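You operate a simulated robot arm through the tools that you are given. There is no shell and no other tool. Be economical: measure what you need, move in short steps, check, and stop when the job is done.

Carry out the task below with a simulated robot arm. There is one attempt and no reset: what you move stays moved.

JOB
Open the port flap.
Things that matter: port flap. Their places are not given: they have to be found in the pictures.

Only the result counts: the job must be done as asked and must still hold three seconds after the hand-in. Knocking over, shifting, dropping, spilling or breaking anything else fails it.

ROBOT AND FRAMES
A 7-joint arm with a two-finger parallel gripper, fixed in place. Base frame: the origin is at the foot of the arm, x ahead of it, y to its left, z up; the work surface is at about z = -1.3. Readings come in cm, rad, newtons and seconds.
With the tool pointing down near the work surface it reaches from about 24 to 62 cm from the base axis. Its first joint turns from -1.152 to 1.152 rad. Payload 2.6 kg.
Tool frame: the origin (TCP) lies between the finger pads and is the grasp point; the fingertips stand 3 cm ahead of it; z points along the fingers, y is the line along which they close. The gripper opens to 9.4 cm. The fingers are 2.8 cm wide and 1 cm thick; the gripper's body (5 by 9.6 cm) begins 5.5 cm behind the TCP.
Orientation is that of the tool frame in the base frame, as [roll, pitch, yaw] about the fixed x, y, z axes, in that order (R = Rz(yaw) Ry(pitch) Rx(roll)). With the fingers straight down and closing along the base's y, the tool's x points along the base's -x, its y along +y and its z along -z.

CONTROLS
- The arm moves only by the tool drive_tool. Its argument "commands" is a list of rows, each a list of 7 numbers: the turn, a rotation vector about the base's x, y, z in units of 6 degrees (1.0 is 6 degrees), then the shift along the base's x, y, z in units of 20 mm (1.0 is 20 mm), then the closure, from 0 (fully open) to 1 (shut). In form: [[ax, ay, az, tx, ty, tz, jaw], ...]. A call has 1 to 20 rows; each row shifts and turns the commanded pose from where the row before left it. A call with a number of a shift or a turn outside -1 to 1 is refused whole. Rows are played at 5 a second. More than 5 cm and 0.15 rad between two rows, or a gripper value outside its range, and nothing of the call is played. Where a pose cannot be reached the arm comes as near as it can. A force on the tool above 40 N (or 10 N above the force at the start of the call, whichever is more), or a blocked arm, ends the call early, and 0.2 s more pass. Each finger travels about 7.2 cm/s and halts on what it meets, pressing with about 22 N; the grip force reading is that of the motor and also rises with nothing between the fingers. The clock runs only during rows and for 0.2 s after the last one: add rows that do not move to give the fingers time. It gives the time, the measured TCP pose, the force on the tool (base axes), the opening and the grip force at its end, in the units of the frame above (readings bear some noise).
- Cameras (640 x 400 px; columns grow to the right, rows downward): "scene" is fixed at [1.7, 41.67, 58.28]; the picture's right is [-0.92, -0.40, 0.00], its down [-0.16, 0.36, -0.92] and it looks along [0.37, -0.84, -0.39] (base axes); focal length 364 px, centre (320, 200). "wrist" rides on the gripper at [-3.7, 0, -5.8] in the tool frame; the picture's right is [0.00, -1.00, 0.00], its down [0.97, 0.00, -0.24] and it looks along [0.24, 0.00, 0.97] (tool axes); focal length 218 px, centre (320, 200).
- snapshot(camera): a new picture of that camera. The clock stands still meanwhile.
- pixel_to_xyz(camera, pixels): for up to 12 pixels [column, row] of the newest picture of that camera ("zoom" is the newest enlarged one), the place [x, y, z] in the base frame of the surface seen there, good to about 0.2 cm. The clock stands still meanwhile.
- enlarge(camera, box): a new picture of the part [left, top, right, bottom] of that camera's present view, enlarged. The clock stands still meanwhile.
- finish_job(): hands the job in; it is judged then, once.

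Keep the steps short. Do not move on a guess: measure, check each grasp and each placing, and mend mistakes. In all there are 60 turns and 30 pictures (those below and enlarged ones count). Leave the gripper open and the arm clear of the work at the hand-in unless told otherwise, and finish with a single line.

The tools are called after "Request:" as a command line: name --pt "numbers of a row" for each row, then --argument value for the rest, lists and objects as JSON in quotes. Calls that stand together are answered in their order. drive_tool: Moves the arm, as the interface text tells. Its arguments: {"type":"object","properties":{"commands":{"type":"array","items":{"type":"array","items":{"type":"number"}}}},"required":["commands"]} The other tools are called the same way: snapshot (camera) takes a picture; pixel_to_xyz (camera, pixels) gives the place of the surface under pixels of a picture; enlarge (camera, box) takes an enlarged picture of a part of a camera's view; finish_job () hands the job in.

At the start:

```text
t: 0.0
ee_pos: [34.35, -26.42, 29.96]
tool_rot: [3.141, -0.002, 3.141]
ft_force: [-0.9, -0.5, -0.6]
gripper_width: 9.4
grip_force: 0.0
```

scene: 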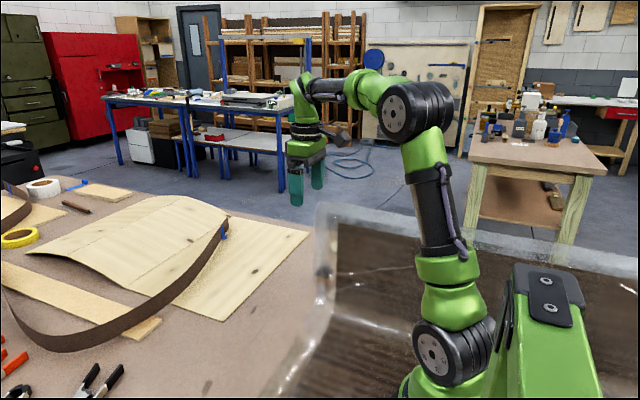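
wrist: 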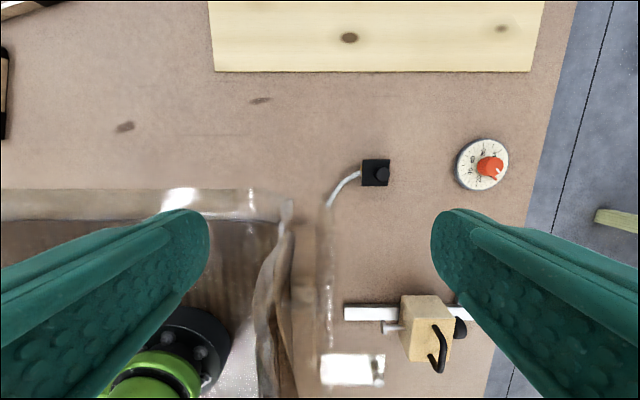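

The wrist picture shows a black box, a dial, and a wooden block with a black handle near (425,330). I can't tell which one is the port flap, so I'll enlarge both views.

Request:
enlarge --camera "wrist" --box '[310, 120, 530, 400]'

Request:
pixel_to_xyz --camera "wrist" --pixels '[[375, 172], [482, 165], [425, 310], [437, 350], [370, 313], [345, 370], [460, 328], [390, 328], [425, 355], [460, 313]]'

```text
1.43 times, centred on (420, 260) of wrist
```

zoom: 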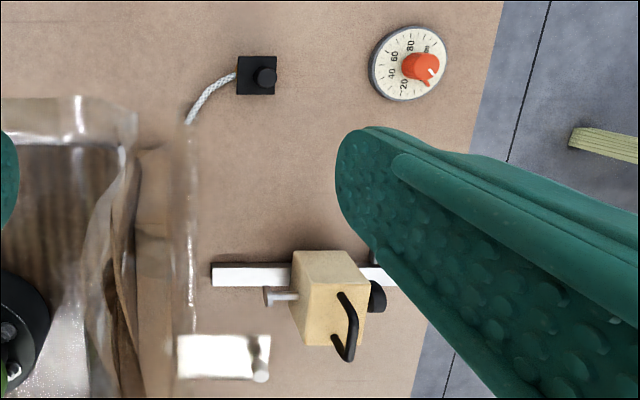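

```text
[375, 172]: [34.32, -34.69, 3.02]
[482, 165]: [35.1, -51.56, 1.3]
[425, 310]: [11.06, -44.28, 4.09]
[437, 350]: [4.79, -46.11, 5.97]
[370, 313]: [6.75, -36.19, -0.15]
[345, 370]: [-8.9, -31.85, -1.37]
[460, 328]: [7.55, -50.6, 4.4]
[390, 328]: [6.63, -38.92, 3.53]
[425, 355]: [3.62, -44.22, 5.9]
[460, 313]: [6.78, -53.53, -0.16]
```

None of these is clearly a flap. The block at (425,330) is at about -80° from the base, which is outside the first joint's range. I'll move the hand toward the middle at this height and look there.

Request:
drive_tool --pt "0 0 0 0.3 1 0.3 0" --pt "0 0 0 0.3 1 0.3 0" --pt "0 0 0 0.3 1 0.3 0" --pt "0 0 0 0.3 1 0.3 0" --pt "0 0 0 0.3 1 0.3 0" --pt "0 0 0 0.3 1 0.3 0" --pt "0 0 0 0.3 1 0 0" --pt "0 0 0 0 1 0 0" --pt "0 0 0 0 1 0 0" --pt "0 0 0 0 1 0 0" --pt "0 0 0 0 1 0 0" --pt "0 0 0 0 1 0 0" --pt "0 0 0 0 1 0 0" --pt "0 0 0 0 1 0 0"

Request:
snapshot --camera "wrist"

Request:
snapshot --camera "scene"

```text
t: 3.0
ee_pos: [38.46, 1.72, 33.19]
tool_rot: [-3.141, 0.0, 3.141]
ft_force: [-0.1, -0.9, 0.2]
gripper_width: 9.42
grip_force: 0.0
```

```text
26 pictures are left
```

wrist: 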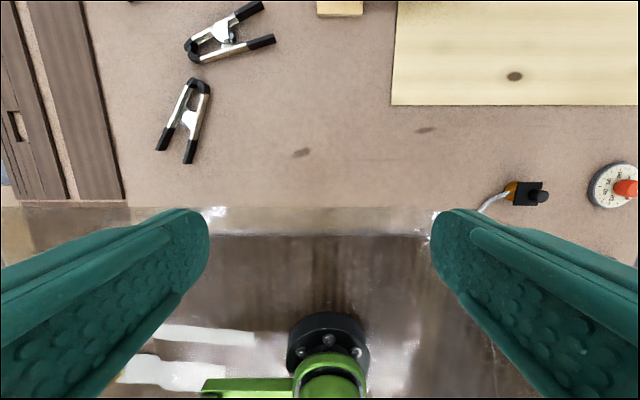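

```text
25 pictures are left
```

scene: 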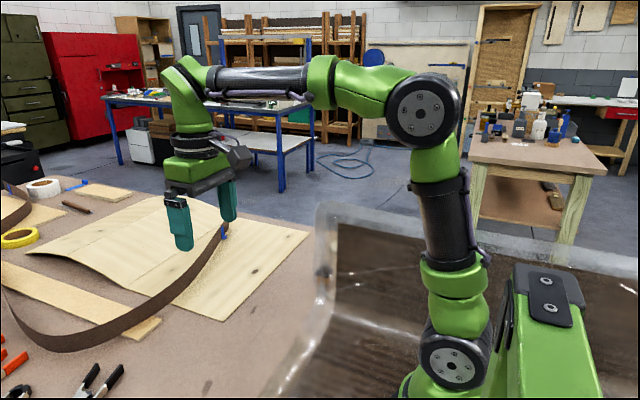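

From here the black box at (527,194) shows orange on its left side and a knob, so it could be a port with a flap. I'll enlarge it and measure it.

Request:
enlarge --camera "wrist" --box '[460, 150, 600, 240]'

Request:
pixel_to_xyz --camera "wrist" --pixels '[[511, 191], [520, 185], [520, 200], [532, 194], [544, 196], [485, 208], [575, 200], [340, 5], [628, 188]]'

```text
4.44 times, centred on (530, 195) of wrist
```

zoom: 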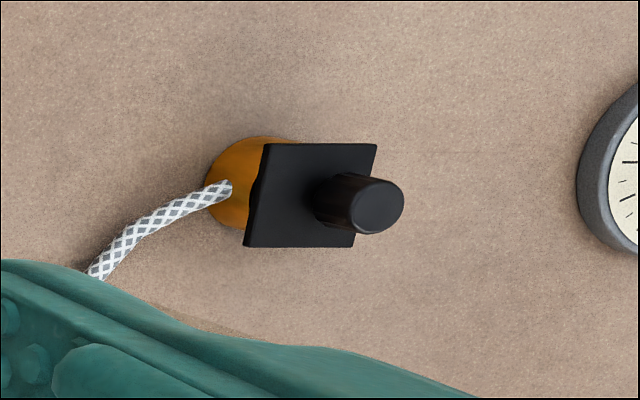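

```text
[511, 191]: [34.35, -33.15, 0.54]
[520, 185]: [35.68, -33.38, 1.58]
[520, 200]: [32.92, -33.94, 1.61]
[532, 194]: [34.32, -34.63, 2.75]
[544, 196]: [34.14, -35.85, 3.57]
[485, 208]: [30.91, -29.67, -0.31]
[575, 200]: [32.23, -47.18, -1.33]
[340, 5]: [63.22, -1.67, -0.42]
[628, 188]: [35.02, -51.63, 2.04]
```

It's an orange cylinder with a cord and a black plate with a knob on top. That's a candidate, but I'll check the left side before deciding.

Request:
drive_tool --pt "0 0 0 0 1 0 0" --pt "0 0 0 0 1 0 0" --pt "0 0 0 0 1 0 0" --pt "0 0 0 0 1 0 0" --pt "0 0 0 0 1 0 0" --pt "0 0 0 0 1 0 0" --pt "0 0 0 0 1 0 0" --pt "0 0 0 0 1 0 0" --pt "0 0 0 0 1 0 0" --pt "0 0 0 0 1 0 0" --pt "0 0 0 0 1 0 0" --pt "0 0 0 0 1 0 0" --pt "0 0 0 0 0.5 0 0"

Request:
snapshot --camera "wrist"

```text
t: 5.8
ee_pos: [38.55, 26.58, 33.5]
tool_rot: [3.14, 0.0, 3.14]
ft_force: [-0.2, 0.5, 0.6]
gripper_width: 9.39
grip_force: 0.0
```

```text
23 pictures are left
```

wrist: 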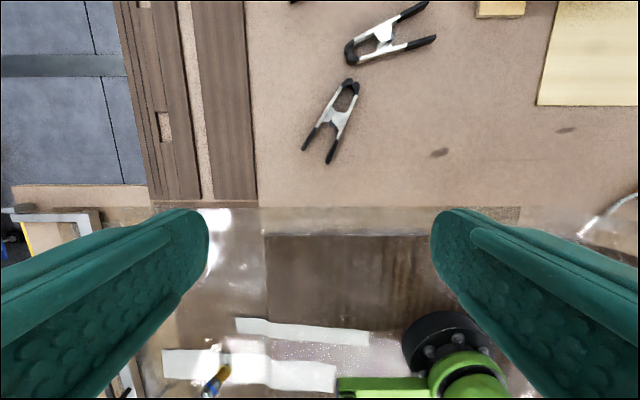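

The left side shows only clamps and boards. I'll go back to the black plate and look at it up close.

Request:
drive_tool --pt "0 0 0 0 -1 0 0" --pt "0 0 0 0 -1 0 0" --pt "0 0 0 0 -1 0 0" --pt "0 0 0 0 -1 0 0" --pt "0 0 0 0 -1 0 0" --pt "0 0 0 0 -1 0 0" --pt "0 0 0 0 -1 0 0" --pt "0 0 0 0 -1 0 0" --pt "0 0 0 0 -1 0 0" --pt "0 0 0 0 -1 0 0" --pt "0 0 0 0 -1 0 0" --pt "0 0 0 0 -1 0 0" --pt "0 0 0 0 -1 0 0" --pt "0 0 0 0 -1 0 0" --pt "0 0 0 0 -1 0 0" --pt "0 0 0 0 -1 0 0" --pt "0 0 0 0 -1 0 0" --pt "0 0 0 0 -1 0 0" --pt "0 0 0 0 -1 0 0" --pt "0 0 0 0 -1 0 0"

Request:
drive_tool --pt "0 0 0 0 -1 -0.5 0" --pt "0 0 0 0 -1 -1 0" --pt "0 0 0 0 -1 -1 0" --pt "0 0 0 0 -1 -1 0" --pt "0 0 0 0 -1 -1 0" --pt "0 0 0 -0.3 -1 -1 0" --pt "0 0 0 -0.3 -1 -1 0" --pt "0 0 0 -0.3 -1 -1 0" --pt "0 0 0 -0.4 -0.5 -1 0" --pt "0 0 0 0 0 0 0"

Request:
snapshot --camera "wrist"

```text
t: 10.0
ee_pos: [38.51, -13.32, 33.57]
tool_rot: [-3.141, 0.0, 3.141]
ft_force: [-0.8, 0.3, 0.3]
gripper_width: 9.42
grip_force: 0.0
```

```text
t: 12.2
ee_pos: [36.04, -30.28, 16.43]
tool_rot: [3.141, 0.001, 3.141]
ft_force: [-0.8, -0.5, -0.2]
gripper_width: 9.4
grip_force: 0.1
```

```text
22 pictures are left
```

wrist: 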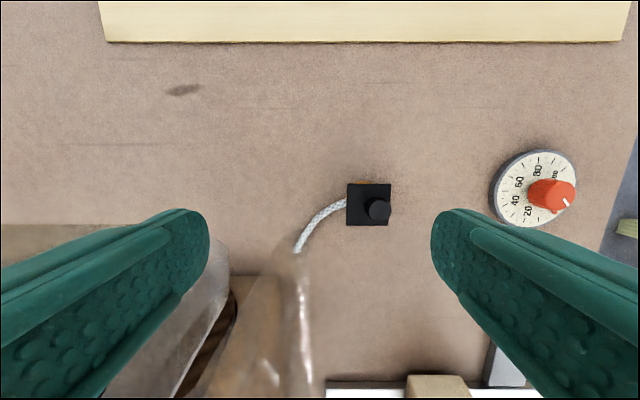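

From above, the plate is flat, about 4 cm square, with a knob. Before deciding, I'll rise and move toward -x for a better look at the block device.

Request:
drive_tool --pt "0 0 0 0 0 1 0" --pt "0 0 0 -0.7 -0.5 1 0" --pt "0 0 0 -0.7 -0.5 1 0" --pt "0 0 0 -0.7 -0.5 1 0" --pt "0 0 0 -0.7 -0.5 1 0" --pt "0 0 0 -0.7 -0.5 0.5 0" --pt "0 0 0 -0.7 -0.5 0 0" --pt "0 0 0 -0.7 0 0 0" --pt "0 0 0 0 0 0 0"

Request:
snapshot --camera "wrist"

```text
t: 14.2
ee_pos: [25.99, -36.48, 27.44]
tool_rot: [3.141, 0.0, -3.141]
ft_force: [0.1, -0.2, 0.6]
gripper_width: 9.41
grip_force: 0.0
```

```text
21 pictures are left
```

wrist: 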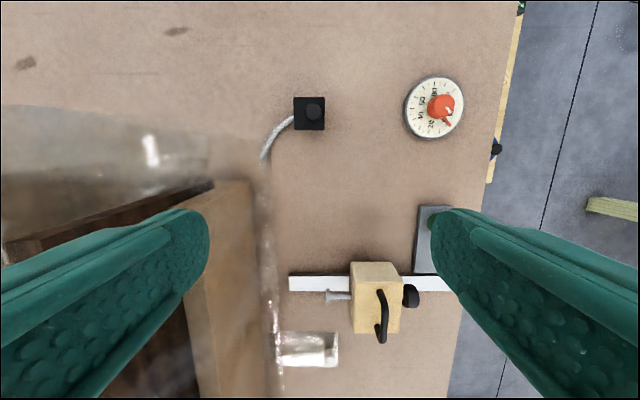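

A grey plate with something green on it is partly hidden behind the right finger at (430,235). I'll shift the hand to bring it into view.

Request:
drive_tool --pt "0 0 0 0 -1 0 0" --pt "0 0 0 0 -1 0 0" --pt "0 0 0 0 -1 0 0" --pt "0 0 0 0 -1 0 0" --pt "0 0 0 0 -1 0 0" --pt "0 0 0 0 0 0 0"

Request:
snapshot --camera "wrist"

```text
t: 15.6
ee_pos: [26.17, -46.26, 27.5]
tool_rot: [-3.14, 0.001, 3.141]
ft_force: [-0.8, 0.0, -0.3]
gripper_width: 9.4
grip_force: 0.0
```

```text
20 pictures are left
```

wrist: 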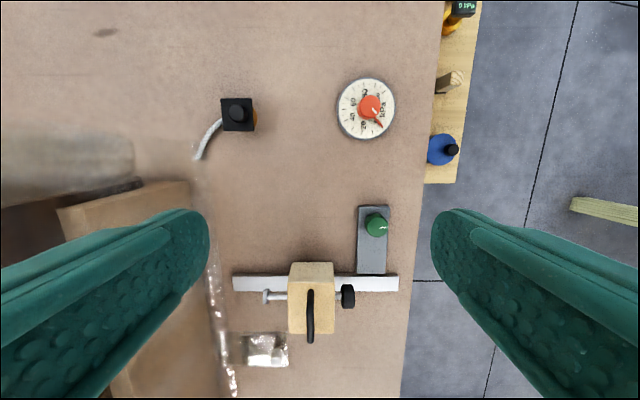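

More devices are showing: a grey plate with a green knob, and a shelf holding a blue object and a kPa display. I'll enlarge these.

Request:
enlarge --camera "wrist" --box '[220, 180, 440, 380]'

Request:
enlarge --camera "wrist" --box '[330, 0, 530, 190]'

Request:
pixel_to_xyz --camera "wrist" --pixels '[[376, 225], [372, 255], [360, 212], [387, 270], [311, 300], [312, 275], [348, 296], [440, 148], [450, 82], [460, 8], [440, 175], [454, 115]]'

```text
2.00 times, centred on (330, 280) of wrist
```

zoom: 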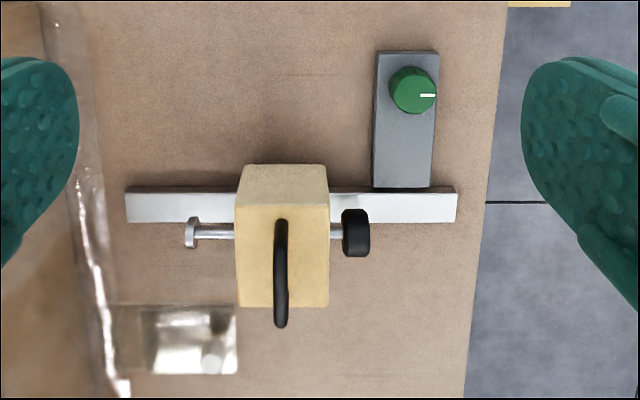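

```text
2.11 times, centred on (430, 95) of wrist
```

zoom: 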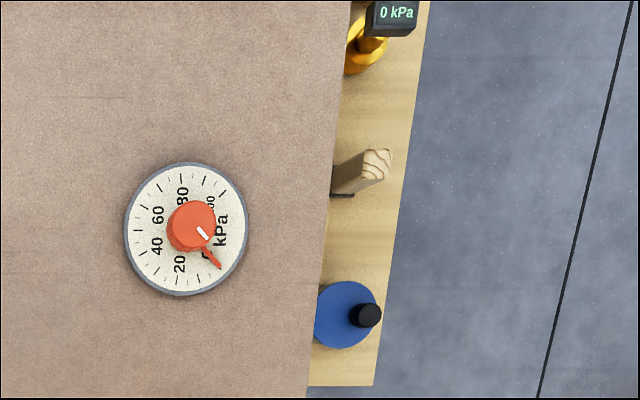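

```text
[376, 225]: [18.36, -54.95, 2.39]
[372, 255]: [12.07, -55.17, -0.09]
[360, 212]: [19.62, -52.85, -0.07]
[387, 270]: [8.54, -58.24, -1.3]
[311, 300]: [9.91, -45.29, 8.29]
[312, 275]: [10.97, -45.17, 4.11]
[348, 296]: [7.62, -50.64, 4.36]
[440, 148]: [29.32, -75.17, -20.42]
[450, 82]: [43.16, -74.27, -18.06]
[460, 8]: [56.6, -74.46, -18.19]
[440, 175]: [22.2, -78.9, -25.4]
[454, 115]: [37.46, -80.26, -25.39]
```

There's a side shelf at about z=-25, y=-75 that continues forward. I'll move forward to see the rest of it.

Request:
drive_tool --pt "0 0 0 1 0.2 0 0" --pt "0 0 0 1 0.2 0 0" --pt "0 0 0 1 0.2 0 0" --pt "0 0 0 1 0.2 0 0" --pt "0 0 0 1 0.2 0 0" --pt "0 0 0 1 0.2 0 0" --pt "0 0 0 1 0.2 0 0" --pt "0 0 0 0.5 0.2 0 0" --pt "0 0 0 0 0 0 0"

Request:
snapshot --camera "wrist"

```text
t: 17.6
ee_pos: [38.97, -41.59, 26.69]
tool_rot: [3.141, 0.003, 3.141]
ft_force: [0.2, 0.0, 0.1]
gripper_width: 9.42
grip_force: 0.0
out of reach, approached as far as the arm can: row 5, 6, 7, 8
```

```text
17 pictures are left
```

wrist: 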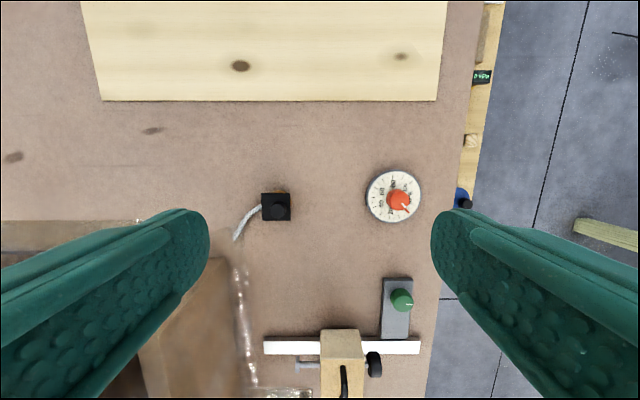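

The black plate on the orange pot is the only flap-like thing within reach. Before going in for an oblique view, I'll measure the plastic edge and nearby surfaces so I don't hit them.

Request:
pixel_to_xyz --camera "wrist" --pixels '[[240, 270], [225, 240], [180, 205], [60, 225], [180, 330], [236, 238], [265, 198], [287, 198], [265, 218], [288, 218], [279, 212], [279, 205]]'

Request:
enlarge --camera "wrist" --box '[220, 170, 330, 250]'

```text
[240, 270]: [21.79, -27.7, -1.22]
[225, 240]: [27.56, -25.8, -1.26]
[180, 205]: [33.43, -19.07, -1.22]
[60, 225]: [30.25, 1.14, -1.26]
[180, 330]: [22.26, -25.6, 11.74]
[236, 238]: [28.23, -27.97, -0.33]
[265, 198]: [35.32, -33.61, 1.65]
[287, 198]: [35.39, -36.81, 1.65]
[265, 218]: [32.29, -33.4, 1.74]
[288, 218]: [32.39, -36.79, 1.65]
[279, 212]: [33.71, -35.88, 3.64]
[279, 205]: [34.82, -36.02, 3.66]
```

```text
5.00 times, centred on (275, 210) of wrist
```

zoom: 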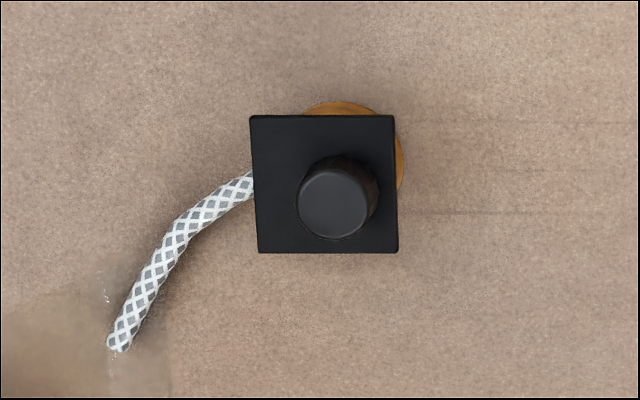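

The plate is level at z≈1.65, spanning x 32.2–35.6 and y -33.3 to -37.0. The knob centre is near (34.2,-35.9) with its top at z 3.65. The knob sits toward -y, which suggests a hinge on the +y side. I'll check this with a tilted view from +y.

Request:
drive_tool --pt "-1 0 0 -0.25 1 -0.6 0" --pt "-1 0 0 -0.25 1 -0.6 0" --pt "-1 0 0 -0.25 1 -0.6 0" --pt "-1 0 0 -0.25 1 -0.6 0" --pt "-1 0 0 -0.25 1 -0.6 0" --pt "-1 0 0 -0.25 1 -0.6 0" --pt "-1 0 0 0 1 -0.6 0" --pt "-1 0 0 0 1 -0.6 0" --pt "0 0 0 0 1 -0.6 0" --pt "0 0 0 0 0 0 0"

Request:
snapshot --camera "wrist"

```text
t: 19.8
ee_pos: [55.5, -36.6, 25.4]
tool_rot: [-2.302, -0.001, 3.139]
ft_force: [-0.3, 0.0, 0.1]
gripper_width: 9.43
grip_force: 0.1
out of reach, approached as far as the arm can: row 1, 2, 3, 4, 5, 6, 7, 8, 9
```

```text
15 pictures are left
```

wrist: 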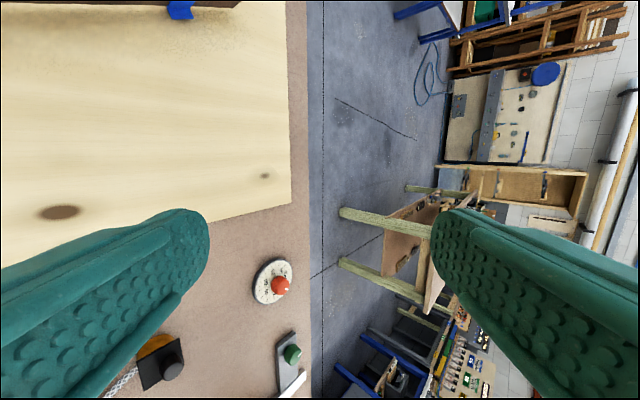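

The tilted pose couldn't be reached and the hand ended up at x=55. The pot is still visible obliquely at (160,360), so I'll enlarge that before moving.

Request:
enlarge --camera "wrist" --box '[100, 320, 220, 400]'

```text
5.00 times, centred on (160, 360) of wrist
```

zoom: 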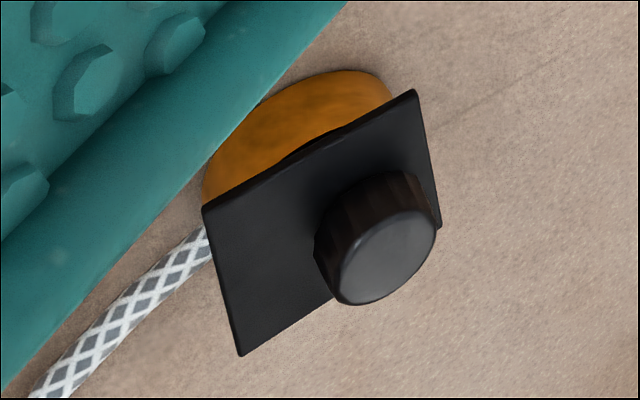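

No hinge shows from here, but there's a dark collar between the pot and the plate. I'll undo the tilt and go back to a reachable pose.

Request:
drive_tool --pt "1 0 0 -0.7 0 0.2 0" --pt "1 0 0 -0.7 0 0.2 0" --pt "1 0 0 -0.7 0 0.2 0" --pt "1 0 0 -0.7 0 0.2 0" --pt "1 0 0 -0.7 0 0.2 0" --pt "1 0 0 -0.7 0 0.2 0" --pt "1 0 0 -0.7 0 0 0" --pt "1 0 0 -0.7 0 0 0" --pt "0 0 0 -0.5 0 0 0" --pt "0 0 0 0 0 0 0"

```text
t: 22.0
ee_pos: [43.52, -35.98, 27.29]
tool_rot: [3.139, -0.002, 3.141]
ft_force: [0.7, 0.0, 0.9]
gripper_width: 9.42
grip_force: 0.1
out of reach, approached as far as the arm can: row 5, 6, 7, 9
```

Next I'll move to about (25,-24,18) and tilt outward to see the pot from its inner side.

Request:
drive_tool --pt "0 0 0 -0.93 0.6 -0.46 0" --pt "0 0 0 -0.93 0.6 -0.46 0" --pt "0 0 0 -0.93 0.6 -0.46 0" --pt "0 0 0 -0.93 0.6 -0.46 0" --pt "0 0 0 -0.93 0.6 -0.46 0" --pt "0 0 0 -0.93 0.6 -0.46 0" --pt "0 0 0 -0.93 0.6 -0.46 0" --pt "0 0 0 -0.93 0.6 -0.46 0" --pt "0 0 0 -0.93 0.6 -0.46 0" --pt "0 0 0 -0.93 0.6 -0.46 0" --pt "-0.7 -0.7 0 0 0 0 0" --pt "-0.7 -0.7 0 0 0 0 0" --pt "-0.7 -0.7 0 0 0 0 0" --pt "-0.7 -0.7 0 0 0 0 0" --pt "-0.7 -0.7 0 0 0 0 0" --pt "-0.7 -0.7 0 0 0 0 0" --pt "-0.7 -0.7 0 0 0 0 0" --pt "0 0 0 0 0 0 0"

Request:
snapshot --camera "wrist"

```text
t: 25.8
ee_pos: [53.33, -44.17, 33.29]
tool_rot: [-2.584, 0.488, -3.0]
ft_force: [0.2, -0.4, 0.5]
gripper_width: 9.42
grip_force: 0.1
out of reach, approached as far as the arm can: row 1, 2, 3, 4, 5, 6, 7, 8, 9, 10, 11, 12, 13, 14, 15, 16, 17
```

```text
13 pictures are left
```

wrist: 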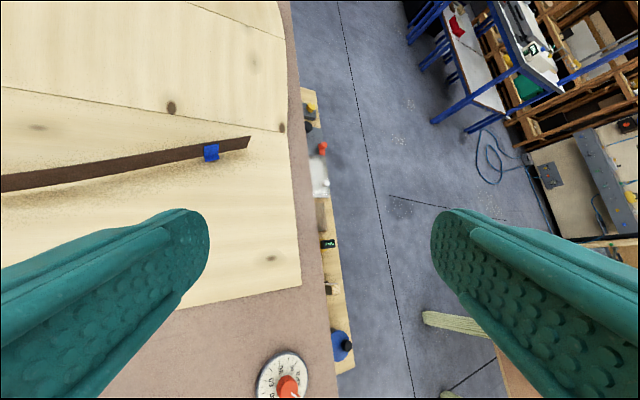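

The arm followed the turn but not the shift. I'll undo the tilt, add a small move inward, and read the response.

Request:
drive_tool --pt "0.7 0.7 0 0 0 0 0" --pt "0.7 0.7 0 0 0 0 0" --pt "0.7 0.7 0 0 0 0 0" --pt "0.7 0.7 0 0 0 0 0" --pt "0.7 0.7 0 0 0 0 0" --pt "0.7 0.7 0 0 0 0 0" --pt "0.7 0.7 0 0 0 0 0" --pt "0 0 0 0 0 0 0" --pt "0 0 0 0 0 0 0"

Request:
drive_tool --pt "0 0 0 0 0.5 0 0" --pt "0 0 0 0 0.5 0 0" --pt "0 0 0 0 0 0 0"

```text
t: 27.8
ee_pos: [47.7, -31.8, 28.03]
tool_rot: [-3.105, 0.037, -3.141]
ft_force: [-0.4, -0.1, 0.4]
gripper_width: 9.41
grip_force: 0.1
out of reach, approached as far as the arm can: row 1, 2, 3, 4, 5, 6, 7
```

```text
t: 28.6
ee_pos: [48.31, -30.13, 28.41]
tool_rot: [-3.104, 0.037, 3.141]
ft_force: [-0.3, -0.2, -0.2]
gripper_width: 9.41
grip_force: 0.0
out of reach, approached as far as the arm can: row 1, 2
```

Request:
drive_tool --pt "0 0 0 -0.7 0.5 0 0" --pt "0 0 0 -0.7 0.5 0 0" --pt "0 0 0 -0.7 0.5 0 0" --pt "0 0 0 -0.7 0.5 0 0" --pt "0 0 0 0 0 0 0"

```text
t: 29.8
ee_pos: [47.56, -28.93, 31.08]
tool_rot: [-3.105, 0.037, 3.141]
ft_force: [0.0, 0.1, -0.2]
gripper_width: 9.38
grip_force: 0.0
out of reach, approached as far as the arm can: row 1, 2, 3, 4
```

Request:
snapshot --camera "scene"

Request:
drive_tool --pt "0 0 0 0 0 -1 0" --pt "0 0 0 0 0 -1 0" --pt "0 0 0 0 0 -1 0" --pt "0 0 0 0 0 0 0"

```text
12 pictures are left
```

scene: 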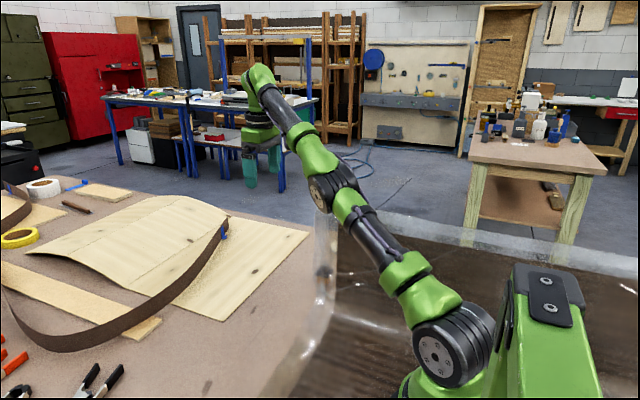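

```text
t: 30.8
ee_pos: [49.56, -30.34, 26.08]
tool_rot: [-3.104, 0.036, 3.142]
ft_force: [-0.1, 0.5, 0.0]
gripper_width: 9.41
grip_force: 0.0
out of reach, approached as far as the arm can: row 1, 2, 3
```

The arm is almost fully stretched, and its elbow looks caught near the straight position. I'll push it gently to full stretch, then draw it back in to re-bend the elbow.

Request:
drive_tool --pt "0 0 0 0.8 -0.5 0.6 0" --pt "0 0 0 0.8 -0.5 0.6 0" --pt "0 0 0 0.8 -0.5 0.6 0" --pt "0 0 0 0.8 -0.5 0.6 0" --pt "0 0 0 0.8 -0.5 0.6 0" --pt "0 0 0 0.8 -0.5 0.6 0" --pt "0 0 0 0 0 0 0"

Request:
drive_tool --pt "0 0 0 -0.8 0.5 0 0" --pt "0 0 0 -0.8 0.5 0 0" --pt "0 0 0 -0.8 0.5 0 0" --pt "0 0 0 -0.8 0.5 0 0" --pt "0 0 0 0 0 0 0"

```text
t: 32.4
ee_pos: [50.01, -29.92, 26.25]
tool_rot: [-3.106, 0.037, -3.14]
ft_force: [0.4, -0.6, -0.7]
gripper_width: 9.39
grip_force: 0.0
out of reach, approached as far as the arm can: row 1, 2, 3, 4, 5, 6
```

```text
t: 33.6
ee_pos: [43.53, -25.76, 26.28]
tool_rot: [-3.105, 0.039, -3.141]
ft_force: [0.0, -0.2, 0.9]
gripper_width: 9.42
grip_force: 0.0
```

It's free and follows again. Now I'll go to the inner side and tilt outward, stopping if anything is reported out of reach.

Request:
drive_tool --pt "0 0 0 -0.8 0.1 -0.3 0" --pt "0 0 0 -0.8 0.1 -0.4 0" --pt "0 0 0 -0.8 0.1 -0.4 0" --pt "0 0 0 -0.8 0.1 -0.4 0" --pt "0 0 0 -0.8 0.1 -0.4 0" --pt "0 0 0 -0.8 0.1 -0.4 0" --pt "0 0 0 -0.8 0.1 -0.4 0" --pt "0 0 0 -0.8 0.1 -0.4 0" --pt "0 0 0 -0.8 0.1 -0.4 0" --pt "0 0 0 0 0 0 0"

Request:
drive_tool --pt "-0.7 -0.7 0 0 0 0 0" --pt "-0.7 -0.7 0 0 0 0 0" --pt "-0.7 -0.7 0 0 0 0 0" --pt "-0.7 -0.7 0 0 0 0 0" --pt "-0.7 -0.7 0 0 0 0 0" --pt "-0.7 -0.7 0 0 0 0 0" --pt "-0.7 -0.7 0 0 0 0 0" --pt "0 0 0 0 0 0 0"

Request:
snapshot --camera "wrist"

```text
t: 35.4
ee_pos: [31.98, -24.3, 20.93]
tool_rot: [-3.091, 0.063, -3.132]
ft_force: [-0.9, 0.9, 2.7]
gripper_width: 9.42
grip_force: 0.2
stopped in row 8: the force on the tool passed its limit (the readings are from after the stop); the commanded pose is now the measured one
```

```text
t: 36.0
ee_pos: [32.28, -24.54, 21.67]
tool_rot: [-2.944, 0.205, -3.111]
ft_force: [-0.5, 1.0, 1.6]
gripper_width: 9.41
grip_force: 0.1
stopped in row 2: the force on the tool passed its limit (the readings are from after the stop); the commanded pose is now the measured one
```

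```text
11 pictures are left
```

wrist: 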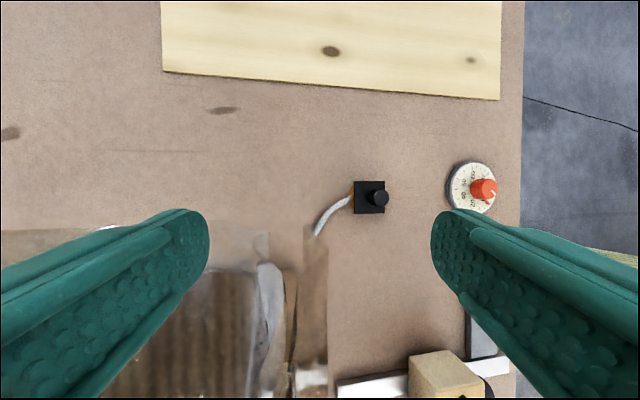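

The force limit tripped in mid-air. I'll look at the scene to see what the arm is touching.

Request:
snapshot --camera "scene"

```text
10 pictures are left
```

scene: 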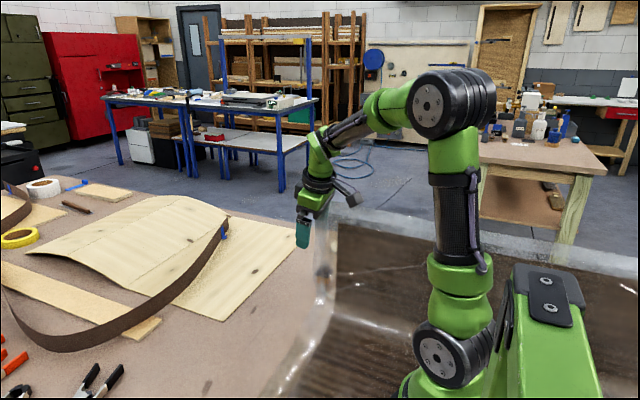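

The arm looks normal, so the trip was probably from the fast re-bend. I'll measure the plate corners and the knob rim here to find how far off-centre the knob is.

Request:
enlarge --camera "wrist" --box '[330, 165, 410, 230]'

Request:
pixel_to_xyz --camera "wrist" --pixels '[[356, 183], [384, 183], [356, 212], [384, 212], [374, 198], [387, 198], [380, 192], [380, 204], [381, 198], [352, 196]]'

```text
6.15 times, centred on (370, 198) of wrist
```

zoom: 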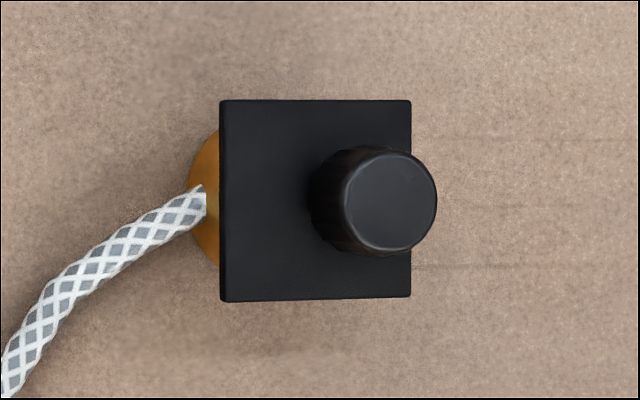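

```text
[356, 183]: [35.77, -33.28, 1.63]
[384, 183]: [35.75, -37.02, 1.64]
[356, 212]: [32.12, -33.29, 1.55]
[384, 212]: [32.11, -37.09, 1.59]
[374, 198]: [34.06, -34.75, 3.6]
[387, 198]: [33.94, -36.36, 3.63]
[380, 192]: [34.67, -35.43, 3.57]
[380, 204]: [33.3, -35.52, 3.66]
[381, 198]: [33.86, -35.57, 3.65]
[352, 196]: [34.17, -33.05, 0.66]
```

The plate is level: x 32.1–35.8, y -33.2 to -37.1. The knob centre is (33.95,-35.55), slightly toward -y, so the hinge is probably on the +y (cord) side. I'll straighten the tool, go above the knob, and turn the hand -90° so the fingers close along x and the camera sits on the -y side.

Request:
drive_tool --pt "0.94 0.98 -0.14 0 0 0 0" --pt "0.94 0.98 -0.14 0 0 0 0" --pt "0 0 0 0.14 -0.9 -0.1 0" --pt "0 0 0 0.14 -0.9 -0.1 0" --pt "0 0 0 0.14 -0.9 -0.1 0" --pt "0 0 0 0.14 -0.9 -0.1 0" --pt "0 0 0 0.14 -0.9 -0.1 0" --pt "0 0 0 0.14 -0.9 -0.1 0" --pt "0 0 0 0 0 0 0"

Request:
drive_tool --pt "0 0 -1 0 0 0 0" --pt "0 0 -1 0 0 0 0" --pt "0 0 -1 0 0 0 0" --pt "0 0 -1 0 0 0 0" --pt "0 0 -1 0 0 0 0" --pt "0 0 -1 0 0 0 0" --pt "0 0 -1 0 0 0 0" --pt "0 0 -1 0 0 0 0" --pt "0 0 -1 0 0 0 0" --pt "0 0 -1 0 0 0 0" --pt "0 0 -1 0 0 0 0" --pt "0 0 -1 0 0 0 0" --pt "0 0 -1 0 0 0 0" --pt "0 0 -1 0 0 0 0" --pt "0 0 -1 0 0 0 0" --pt "0 0 0 0 0 0 0"

```text
t: 38.0
ee_pos: [33.91, -35.36, 20.19]
tool_rot: [3.139, 0.001, 3.123]
ft_force: [0.9, 0.0, 0.0]
gripper_width: 9.41
grip_force: 0.1
```

```text
t: 41.4
ee_pos: [33.98, -35.34, 20.4]
tool_rot: [3.141, -0.001, 1.55]
ft_force: [-0.5, -0.2, 0.2]
gripper_width: 9.4
grip_force: 0.0
```

The hand is in position over the knob. I'll descend to z≈9 and check the alignment.

Request:
drive_tool --pt "0 0 0.2 0 0 -0.95 0" --pt "0 0 0 0 -0.05 -0.95 0" --pt "0 0 0 0 -0.05 -0.95 0" --pt "0 0 0 0 0 -0.95 0" --pt "0 0 0 0 0 -0.95 0" --pt "0 0 0 0 0 -0.95 0" --pt "0 0 0 0 0 0 0"

Request:
snapshot --camera "wrist"

```text
t: 43.0
ee_pos: [34.01, -35.56, 8.75]
tool_rot: [3.14, 0.0, 1.572]
ft_force: [-0.2, 0.9, -0.2]
gripper_width: 9.4
grip_force: 0.0
```

```text
8 pictures are left
```

wrist: 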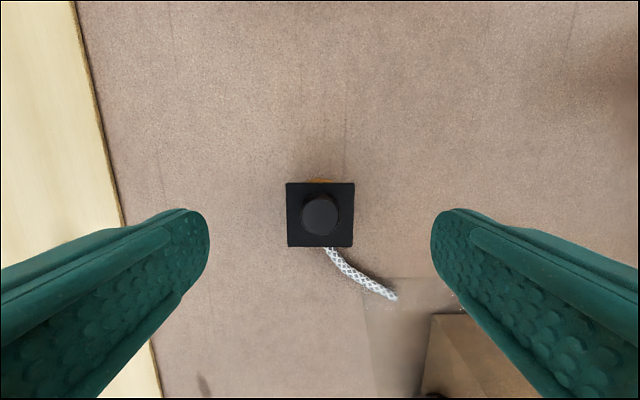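

The knob is centred between the fingers. I'll lower to TCP z≈5.2 so the tips are just above the plate, then close.

Request:
drive_tool --pt "0 0 0 0 0 -0.9 0" --pt "0 0 0 0 0 -0.87 0" --pt "0 0 0 0 0 0 0" --pt "0 0 0 0 0 0 1" --pt "0 0 0 0 0 0 1" --pt "0 0 0 0 0 0 1" --pt "0 0 0 0 0 0 1" --pt "0 0 0 0 0 0 1" --pt "0 0 0 0 0 0 1"

```text
t: 45.0
ee_pos: [34.07, -35.65, 5.27]
tool_rot: [3.14, 0.001, 1.575]
ft_force: [7.2, -2.4, -5.4]
gripper_width: 2.08
grip_force: 45.2
```

The grip is on the knob at width 2.08. As a probe, I'll lift straight up by 3 mm and read the force.

Request:
drive_tool --pt "0 0 0 0 0 0.08 1" --pt "0 0 0 0 0 0.08 1" --pt "0 0 0 0 0 0 1"

```text
t: 45.8
ee_pos: [34.02, -35.49, 5.52]
tool_rot: [3.14, 0.0, 1.577]
ft_force: [19.7, -11.2, -31.2]
gripper_width: 2.1
grip_force: 45.5
```

The lift is resisted at 31 N, so this isn't a plain straight lift. I'll go back down and probe a small twist about the vertical axis.

Request:
drive_tool --pt "0 0 0 0 0 -0.08 1" --pt "0 0 0 0 0 -0.08 1" --pt "0 0 0 0 0 0 1"

Request:
drive_tool --pt "0 0 0.5 0 0 0 1" --pt "0 0 0.5 0 0 0 1" --pt "0 0 0.5 0 0 0 1" --pt "0 0 0 0 0 0 1"

Request:
enlarge --camera "wrist" --box '[220, 130, 420, 260]'

```text
t: 46.6
ee_pos: [33.98, -35.59, 5.53]
tool_rot: [3.137, -0.003, 1.571]
ft_force: [9.5, 5.0, 5.8]
gripper_width: 2.07
grip_force: 44.9
```

```text
t: 47.6
ee_pos: [33.83, -35.59, 5.59]
tool_rot: [3.139, 0.005, 1.734]
ft_force: [14.6, -10.5, -1.3]
gripper_width: 2.05
grip_force: 45.1
```

```text
3.08 times, centred on (320, 195) of wrist
```

zoom: 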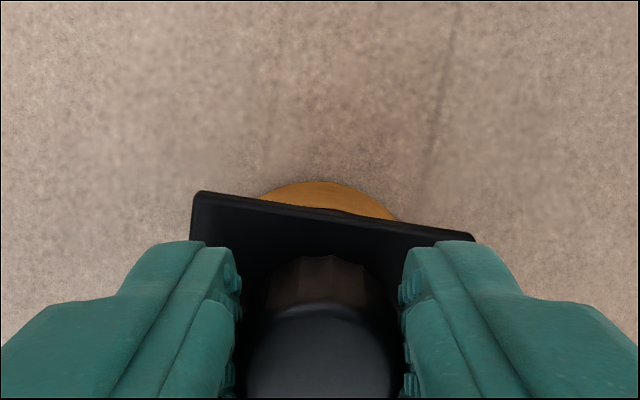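

In the rotated view the plate stayed put while the hand turned 9°, so the knob turned or slipped and the plate didn't twist about it. Next I'll undo the twist and probe a sideways slide along +x, then -x.

Request:
drive_tool --pt "0 0 -0.5 0 0 0 1" --pt "0 0 -0.5 0 0 0 1" --pt "0 0 -0.5 0 0 0 1" --pt "0 0 0 0 0 0 1"

Request:
drive_tool --pt "0 0 0 0.12 0 0 1" --pt "0 0 0 0.12 0 0 1" --pt "0 0 0 0 0 0 1"

Request:
drive_tool --pt "0 0 0 -0.12 0 0 1" --pt "0 0 0 -0.12 0 0 1" --pt "0 0 0 -0.12 0 0 1" --pt "0 0 0 -0.12 0 0 1" --pt "0 0 0 0 0 0 1"

```text
t: 48.6
ee_pos: [33.97, -35.51, 5.6]
tool_rot: [3.14, 0.001, 1.566]
ft_force: [-2.6, -3.0, 22.2]
gripper_width: 2.05
grip_force: 44.9
```

```text
t: 49.1
ee_pos: [33.99, -35.56, 5.52]
tool_rot: [-3.138, -0.005, 1.566]
ft_force: [-1.5, 1.8, 2.7]
gripper_width: 2.07
grip_force: 44.7
stopped in row 2: the force on the tool passed its limit (the readings are from after the stop); the commanded pose is now the measured one
```

```text
t: 49.8
ee_pos: [34.09, -35.57, 5.6]
tool_rot: [3.134, 0.003, 1.573]
ft_force: [1.8, -1.4, -2.3]
gripper_width: 2.04
grip_force: 44.3
stopped in row 3: the force on the tool passed its limit (the readings are from after the stop); the commanded pose is now the measured one
```

It's rigid along x both ways. Next I'll probe along y.

Request:
drive_tool --pt "0 0 0 0 0.12 0 1" --pt "0 0 0 0 0.12 0 1" --pt "0 0 0 0 0 0 1"

Request:
drive_tool --pt "0 0 0 0 -0.12 0 1" --pt "0 0 0 0 -0.12 0 1" --pt "0 0 0 0 -0.12 0 1" --pt "0 0 0 0 0 0 1"

```text
t: 50.7
ee_pos: [33.94, -35.51, 5.7]
tool_rot: [3.132, 0.017, 1.576]
ft_force: [1.9, -0.3, -1.8]
gripper_width: 2.08
grip_force: 45.2
stopped in row 3: the force on the tool passed its limit (the readings are from after the stop); the commanded pose is now the measured one
```

```text
t: 51.4
ee_pos: [33.91, -35.58, 5.61]
tool_rot: [3.135, 0.002, 1.573]
ft_force: [-0.9, 0.6, 3.4]
gripper_width: 2.08
grip_force: 45.0
stopped in row 3: the force on the tool passed its limit (the readings are from after the stop); the commanded pose is now the measured one
```

It's rigid along y too, and only the twist moved freely. The fluted knob may be a turn-latch, so I'll twist it counter-clockwise and watch the force and the pose.

Request:
drive_tool --pt "0 0 0.8 0 0 0 1" --pt "0 0 0.8 0 0 0 1" --pt "0 0 0.8 0 0 0 1" --pt "0 0 0.8 0 0 0 1" --pt "0 0 0.8 0 0 0 1" --pt "0 0 0.8 0 0 0 1" --pt "0 0 0.8 0 0 0 1" --pt "0 0 0.8 0 0 0 1" --pt "0 0 0 0 0 0 1"

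Request:
snapshot --camera "wrist"

```text
t: 53.0
ee_pos: [33.87, -35.56, 5.5]
tool_rot: [3.134, -0.001, 1.947]
ft_force: [3.6, 0.6, 0.2]
gripper_width: 2.08
grip_force: 45.5
stopped in row 7: the arm was blocked; the commanded pose is now the measured one
```

```text
6 pictures are left
```

wrist: 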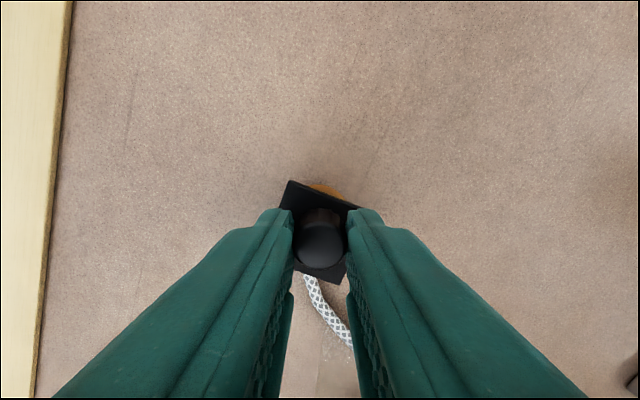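

The twist stopped at about +21°, which looks like a knob with an end stop. I'll try the other direction.

Request:
drive_tool --pt "0 0 -0.8 0 0 0 1" --pt "0 0 -0.8 0 0 0 1" --pt "0 0 -0.8 0 0 0 1" --pt "0 0 -0.8 0 0 0 1" --pt "0 0 -0.8 0 0 0 1" --pt "0 0 -0.8 0 0 0 1" --pt "0 0 -0.8 0 0 0 1" --pt "0 0 -0.8 0 0 0 1" --pt "0 0 -0.8 0 0 0 1" --pt "0 0 -0.8 0 0 0 1" --pt "0 0 -0.8 0 0 0 1" --pt "0 0 -0.8 0 0 0 1" --pt "0 0 0 0 0 0 1"

```text
t: 55.8
ee_pos: [33.95, -35.51, 5.57]
tool_rot: [3.135, -0.003, 0.941]
ft_force: [-0.7, 8.9, 17.8]
gripper_width: 2.04
grip_force: 44.8
```

It followed the full -58° without a stop. I'll keep turning clockwise to see whether there's an end stop this way.

Request:
drive_tool --pt "0 0 -0.8 0 0 0 1" --pt "0 0 -0.8 0 0 0 1" --pt "0 0 -0.8 0 0 0 1" --pt "0 0 -0.8 0 0 0 1" --pt "0 0 -0.8 0 0 0 1" --pt "0 0 -0.8 0 0 0 1" --pt "0 0 -0.8 0 0 0 1" --pt "0 0 -0.8 0 0 0 1" --pt "0 0 -0.8 0 0 0 1" --pt "0 0 -0.8 0 0 0 1" --pt "0 0 -0.8 0 0 0 1" --pt "0 0 -0.8 0 0 0 1" --pt "0 0 0 0 0 0 1"

Request:
snapshot --camera "wrist"

```text
t: 58.6
ee_pos: [33.87, -35.51, 5.5]
tool_rot: [3.135, -0.004, -0.064]
ft_force: [10.0, -8.9, 7.1]
gripper_width: 2.05
grip_force: 44.2
```

```text
5 pictures are left
```

wrist: 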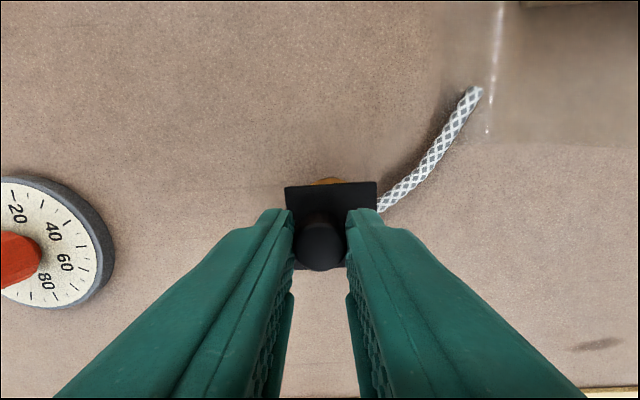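

The plate looks unchanged at this angle. The fingers now close along y, so I'll repeat the lift probe in this orientation.

Request:
drive_tool --pt "0 0 0 0 0 0.1 1" --pt "0 0 0 0 0 0.1 1" --pt "0 0 0 0 0 0.1 1" --pt "0 0 0 0 0 0 1"

```text
t: 59.6
ee_pos: [34.01, -35.37, 6.05]
tool_rot: [3.139, 0.004, -0.059]
ft_force: [5.1, -5.3, -24.8]
gripper_width: 2.09
grip_force: 44.6
```

The hand rose to z 6.05 against 25 N. I'll check whether it slipped up the knob or the flap followed.

Request:
enlarge --camera "wrist" --box '[260, 150, 400, 290]'

Request:
pixel_to_xyz --camera "wrist" --pixels '[[292, 192], [330, 192], [370, 192], [370, 205], [320, 240], [320, 255], [320, 225], [330, 182]]'

```text
2.86 times, centred on (330, 220) of wrist
```

zoom: 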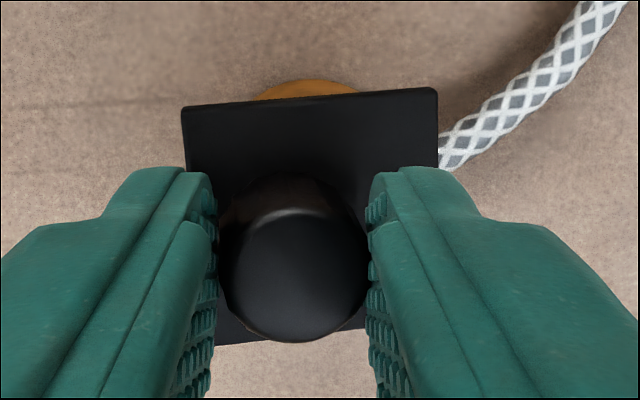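

```text
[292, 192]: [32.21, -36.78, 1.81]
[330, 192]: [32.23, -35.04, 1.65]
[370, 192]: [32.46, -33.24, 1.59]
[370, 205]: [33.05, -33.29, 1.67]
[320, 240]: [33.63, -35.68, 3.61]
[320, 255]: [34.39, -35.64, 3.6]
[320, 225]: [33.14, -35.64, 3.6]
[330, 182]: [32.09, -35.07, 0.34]
```

The hand slipped up: the knob top is still at 3.6 and the plate is fixed. So this is a fixed rotary control with a braided line, not a lid. Turning it may have changed something elsewhere, so I'll release, rise, and look at the dial and the other devices.

Request:
drive_tool --pt "0 0 0 0 0 0 0" --pt "0 0 0 0 0 0 0" --pt "0 0 0 0 0 0 0" --pt "0 0 0 0 0 1 0" --pt "0 0 0 0 0 1 0" --pt "0 0 0 0 0 1 0" --pt "0 0 0 0 0 1 0" --pt "0 0 0 0 0 1 0" --pt "0 0 0 0 -0.4 1 0" --pt "0 0 0 0 -0.4 1 0" --pt "0 0 0 0 -0.4 1 0" --pt "0 0 0 0 -0.4 1 0" --pt "0 0 0 0 -0.4 0.5 0" --pt "0 0 0 0 -0.4 0 0" --pt "0 0 0 0 0 0 0"

Request:
snapshot --camera "wrist"

```text
t: 62.8
ee_pos: [33.94, -40.31, 25.06]
tool_rot: [3.136, -0.002, -0.061]
ft_force: [-0.2, -0.1, -0.1]
gripper_width: 9.4
grip_force: 0.0
```

```text
3 pictures are left
```

wrist: 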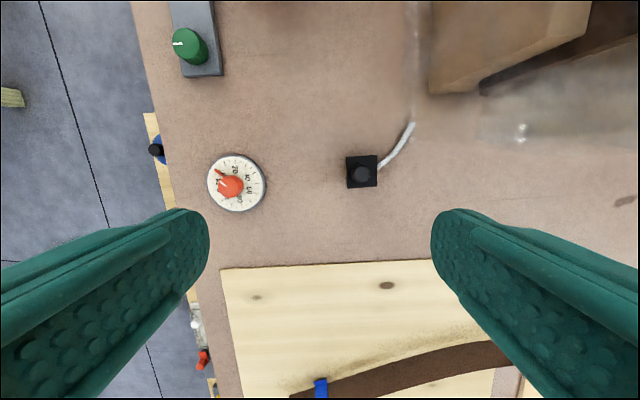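

The dial pointer still looks near 0. The black knob stopped when turned counter-clockwise but ran freely clockwise for 115°, with the plate fixed, so it behaves like the handle of a rotary flap valve that started at its closed end. I'll move back over it, unwind the wrist to yaw≈1.9, and re-grip, so that a block inside the proven wrist range means a real stop.

Request:
drive_tool --pt "0 0 0.98 0 0.4 0 0" --pt "0 0 0.98 0 0.4 0 0" --pt "0 0 0.98 0 0.4 0 0" --pt "0 0 0.98 0 0.4 0 0" --pt "0 0 0.98 0 0.4 0 0" --pt "0 0 0.98 0 0.4 0 0" --pt "0 0 0.98 0 0 0 0" --pt "0 0 0.98 0 0 0 0" --pt "0 0 0.98 0 0 0 0" --pt "0 0 0.98 0 0 0 0" --pt "0 0 0.98 0 0 -1 0" --pt "0 0 0.98 0 0 -1 0" --pt "0 0 0.98 0 0 -1 0" --pt "0 0 0.98 0 0 -1 0" --pt "0 0 0.98 0 0 -1 0" --pt "0 0 0.98 0 0 -1 0" --pt "0 0 0.98 0 0 -1 0" --pt "0 0 0.98 0 0 -1 0" --pt "0 0 0.98 0 0 0 0" --pt "0 0 0 0 0 0 0"

```text
t: 67.0
ee_pos: [33.85, -35.48, 9.19]
tool_rot: [3.134, -0.002, 1.89]
ft_force: [0.0, -1.2, 0.9]
gripper_width: 9.4
grip_force: 0.0
```

Positioned. I'll make a small correction, descend to z≈5.2 and close.

Request:
drive_tool --pt "0 0 0 0.04 -0.03 -1 0" --pt "0 0 0 0 0 -1 0" --pt "0 0 0 0 0 0 0" --pt "0 0 0 0 0 0 1" --pt "0 0 0 0 0 0 1" --pt "0 0 0 0 0 0 1" --pt "0 0 0 0 0 0 1" --pt "0 0 0 0 0 0 1"

Request:
drive_tool --pt "0 0 -0.8 0 0 0 1" --pt "0 0 -0.8 0 0 0 1" --pt "0 0 -0.8 0 0 0 1" --pt "0 0 -0.8 0 0 0 1" --pt "0 0 -0.8 0 0 0 1" --pt "0 0 -0.8 0 0 0 1" --pt "0 0 -0.8 0 0 0 1" --pt "0 0 -0.8 0 0 0 1" --pt "0 0 -0.8 0 0 0 1" --pt "0 0 -0.8 0 0 0 1" --pt "0 0 -0.8 0 0 0 1" --pt "0 0 -0.8 0 0 0 1" --pt "0 0 0 0 0 0 1"

```text
t: 68.8
ee_pos: [33.66, -35.43, 5.04]
tool_rot: [3.136, -0.003, 1.887]
ft_force: [-17.6, 0.7, 4.7]
gripper_width: 4.3
grip_force: 22.0
```

```text
t: 71.6
ee_pos: [34.05, -35.52, 5.18]
tool_rot: [3.135, -0.001, 0.879]
ft_force: [-16.6, 3.2, 9.2]
gripper_width: 2.1
grip_force: 45.0
```

The grip is now seated at width 2.1 and the turn ran free. I'll continue clockwise.

Request:
drive_tool --pt "0 0 -0.8 0 0 0 1" --pt "0 0 -0.8 0 0 0 1" --pt "0 0 -0.8 0 0 0 1" --pt "0 0 -0.8 0 0 0 1" --pt "0 0 -0.8 0 0 0 1" --pt "0 0 -0.8 0 0 0 1" --pt "0 0 -0.8 0 0 0 1" --pt "0 0 -0.8 0 0 0 1" --pt "0 0 -0.8 0 0 0 1" --pt "0 0 -0.8 0 0 0 1" --pt "0 0 -0.8 0 0 0 1" --pt "0 0 0 0 0 0 1"

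```text
t: 74.2
ee_pos: [34.28, -35.54, 5.32]
tool_rot: [3.134, -0.007, -0.039]
ft_force: [12.5, -6.6, 5.6]
gripper_width: 2.12
grip_force: 45.1
```

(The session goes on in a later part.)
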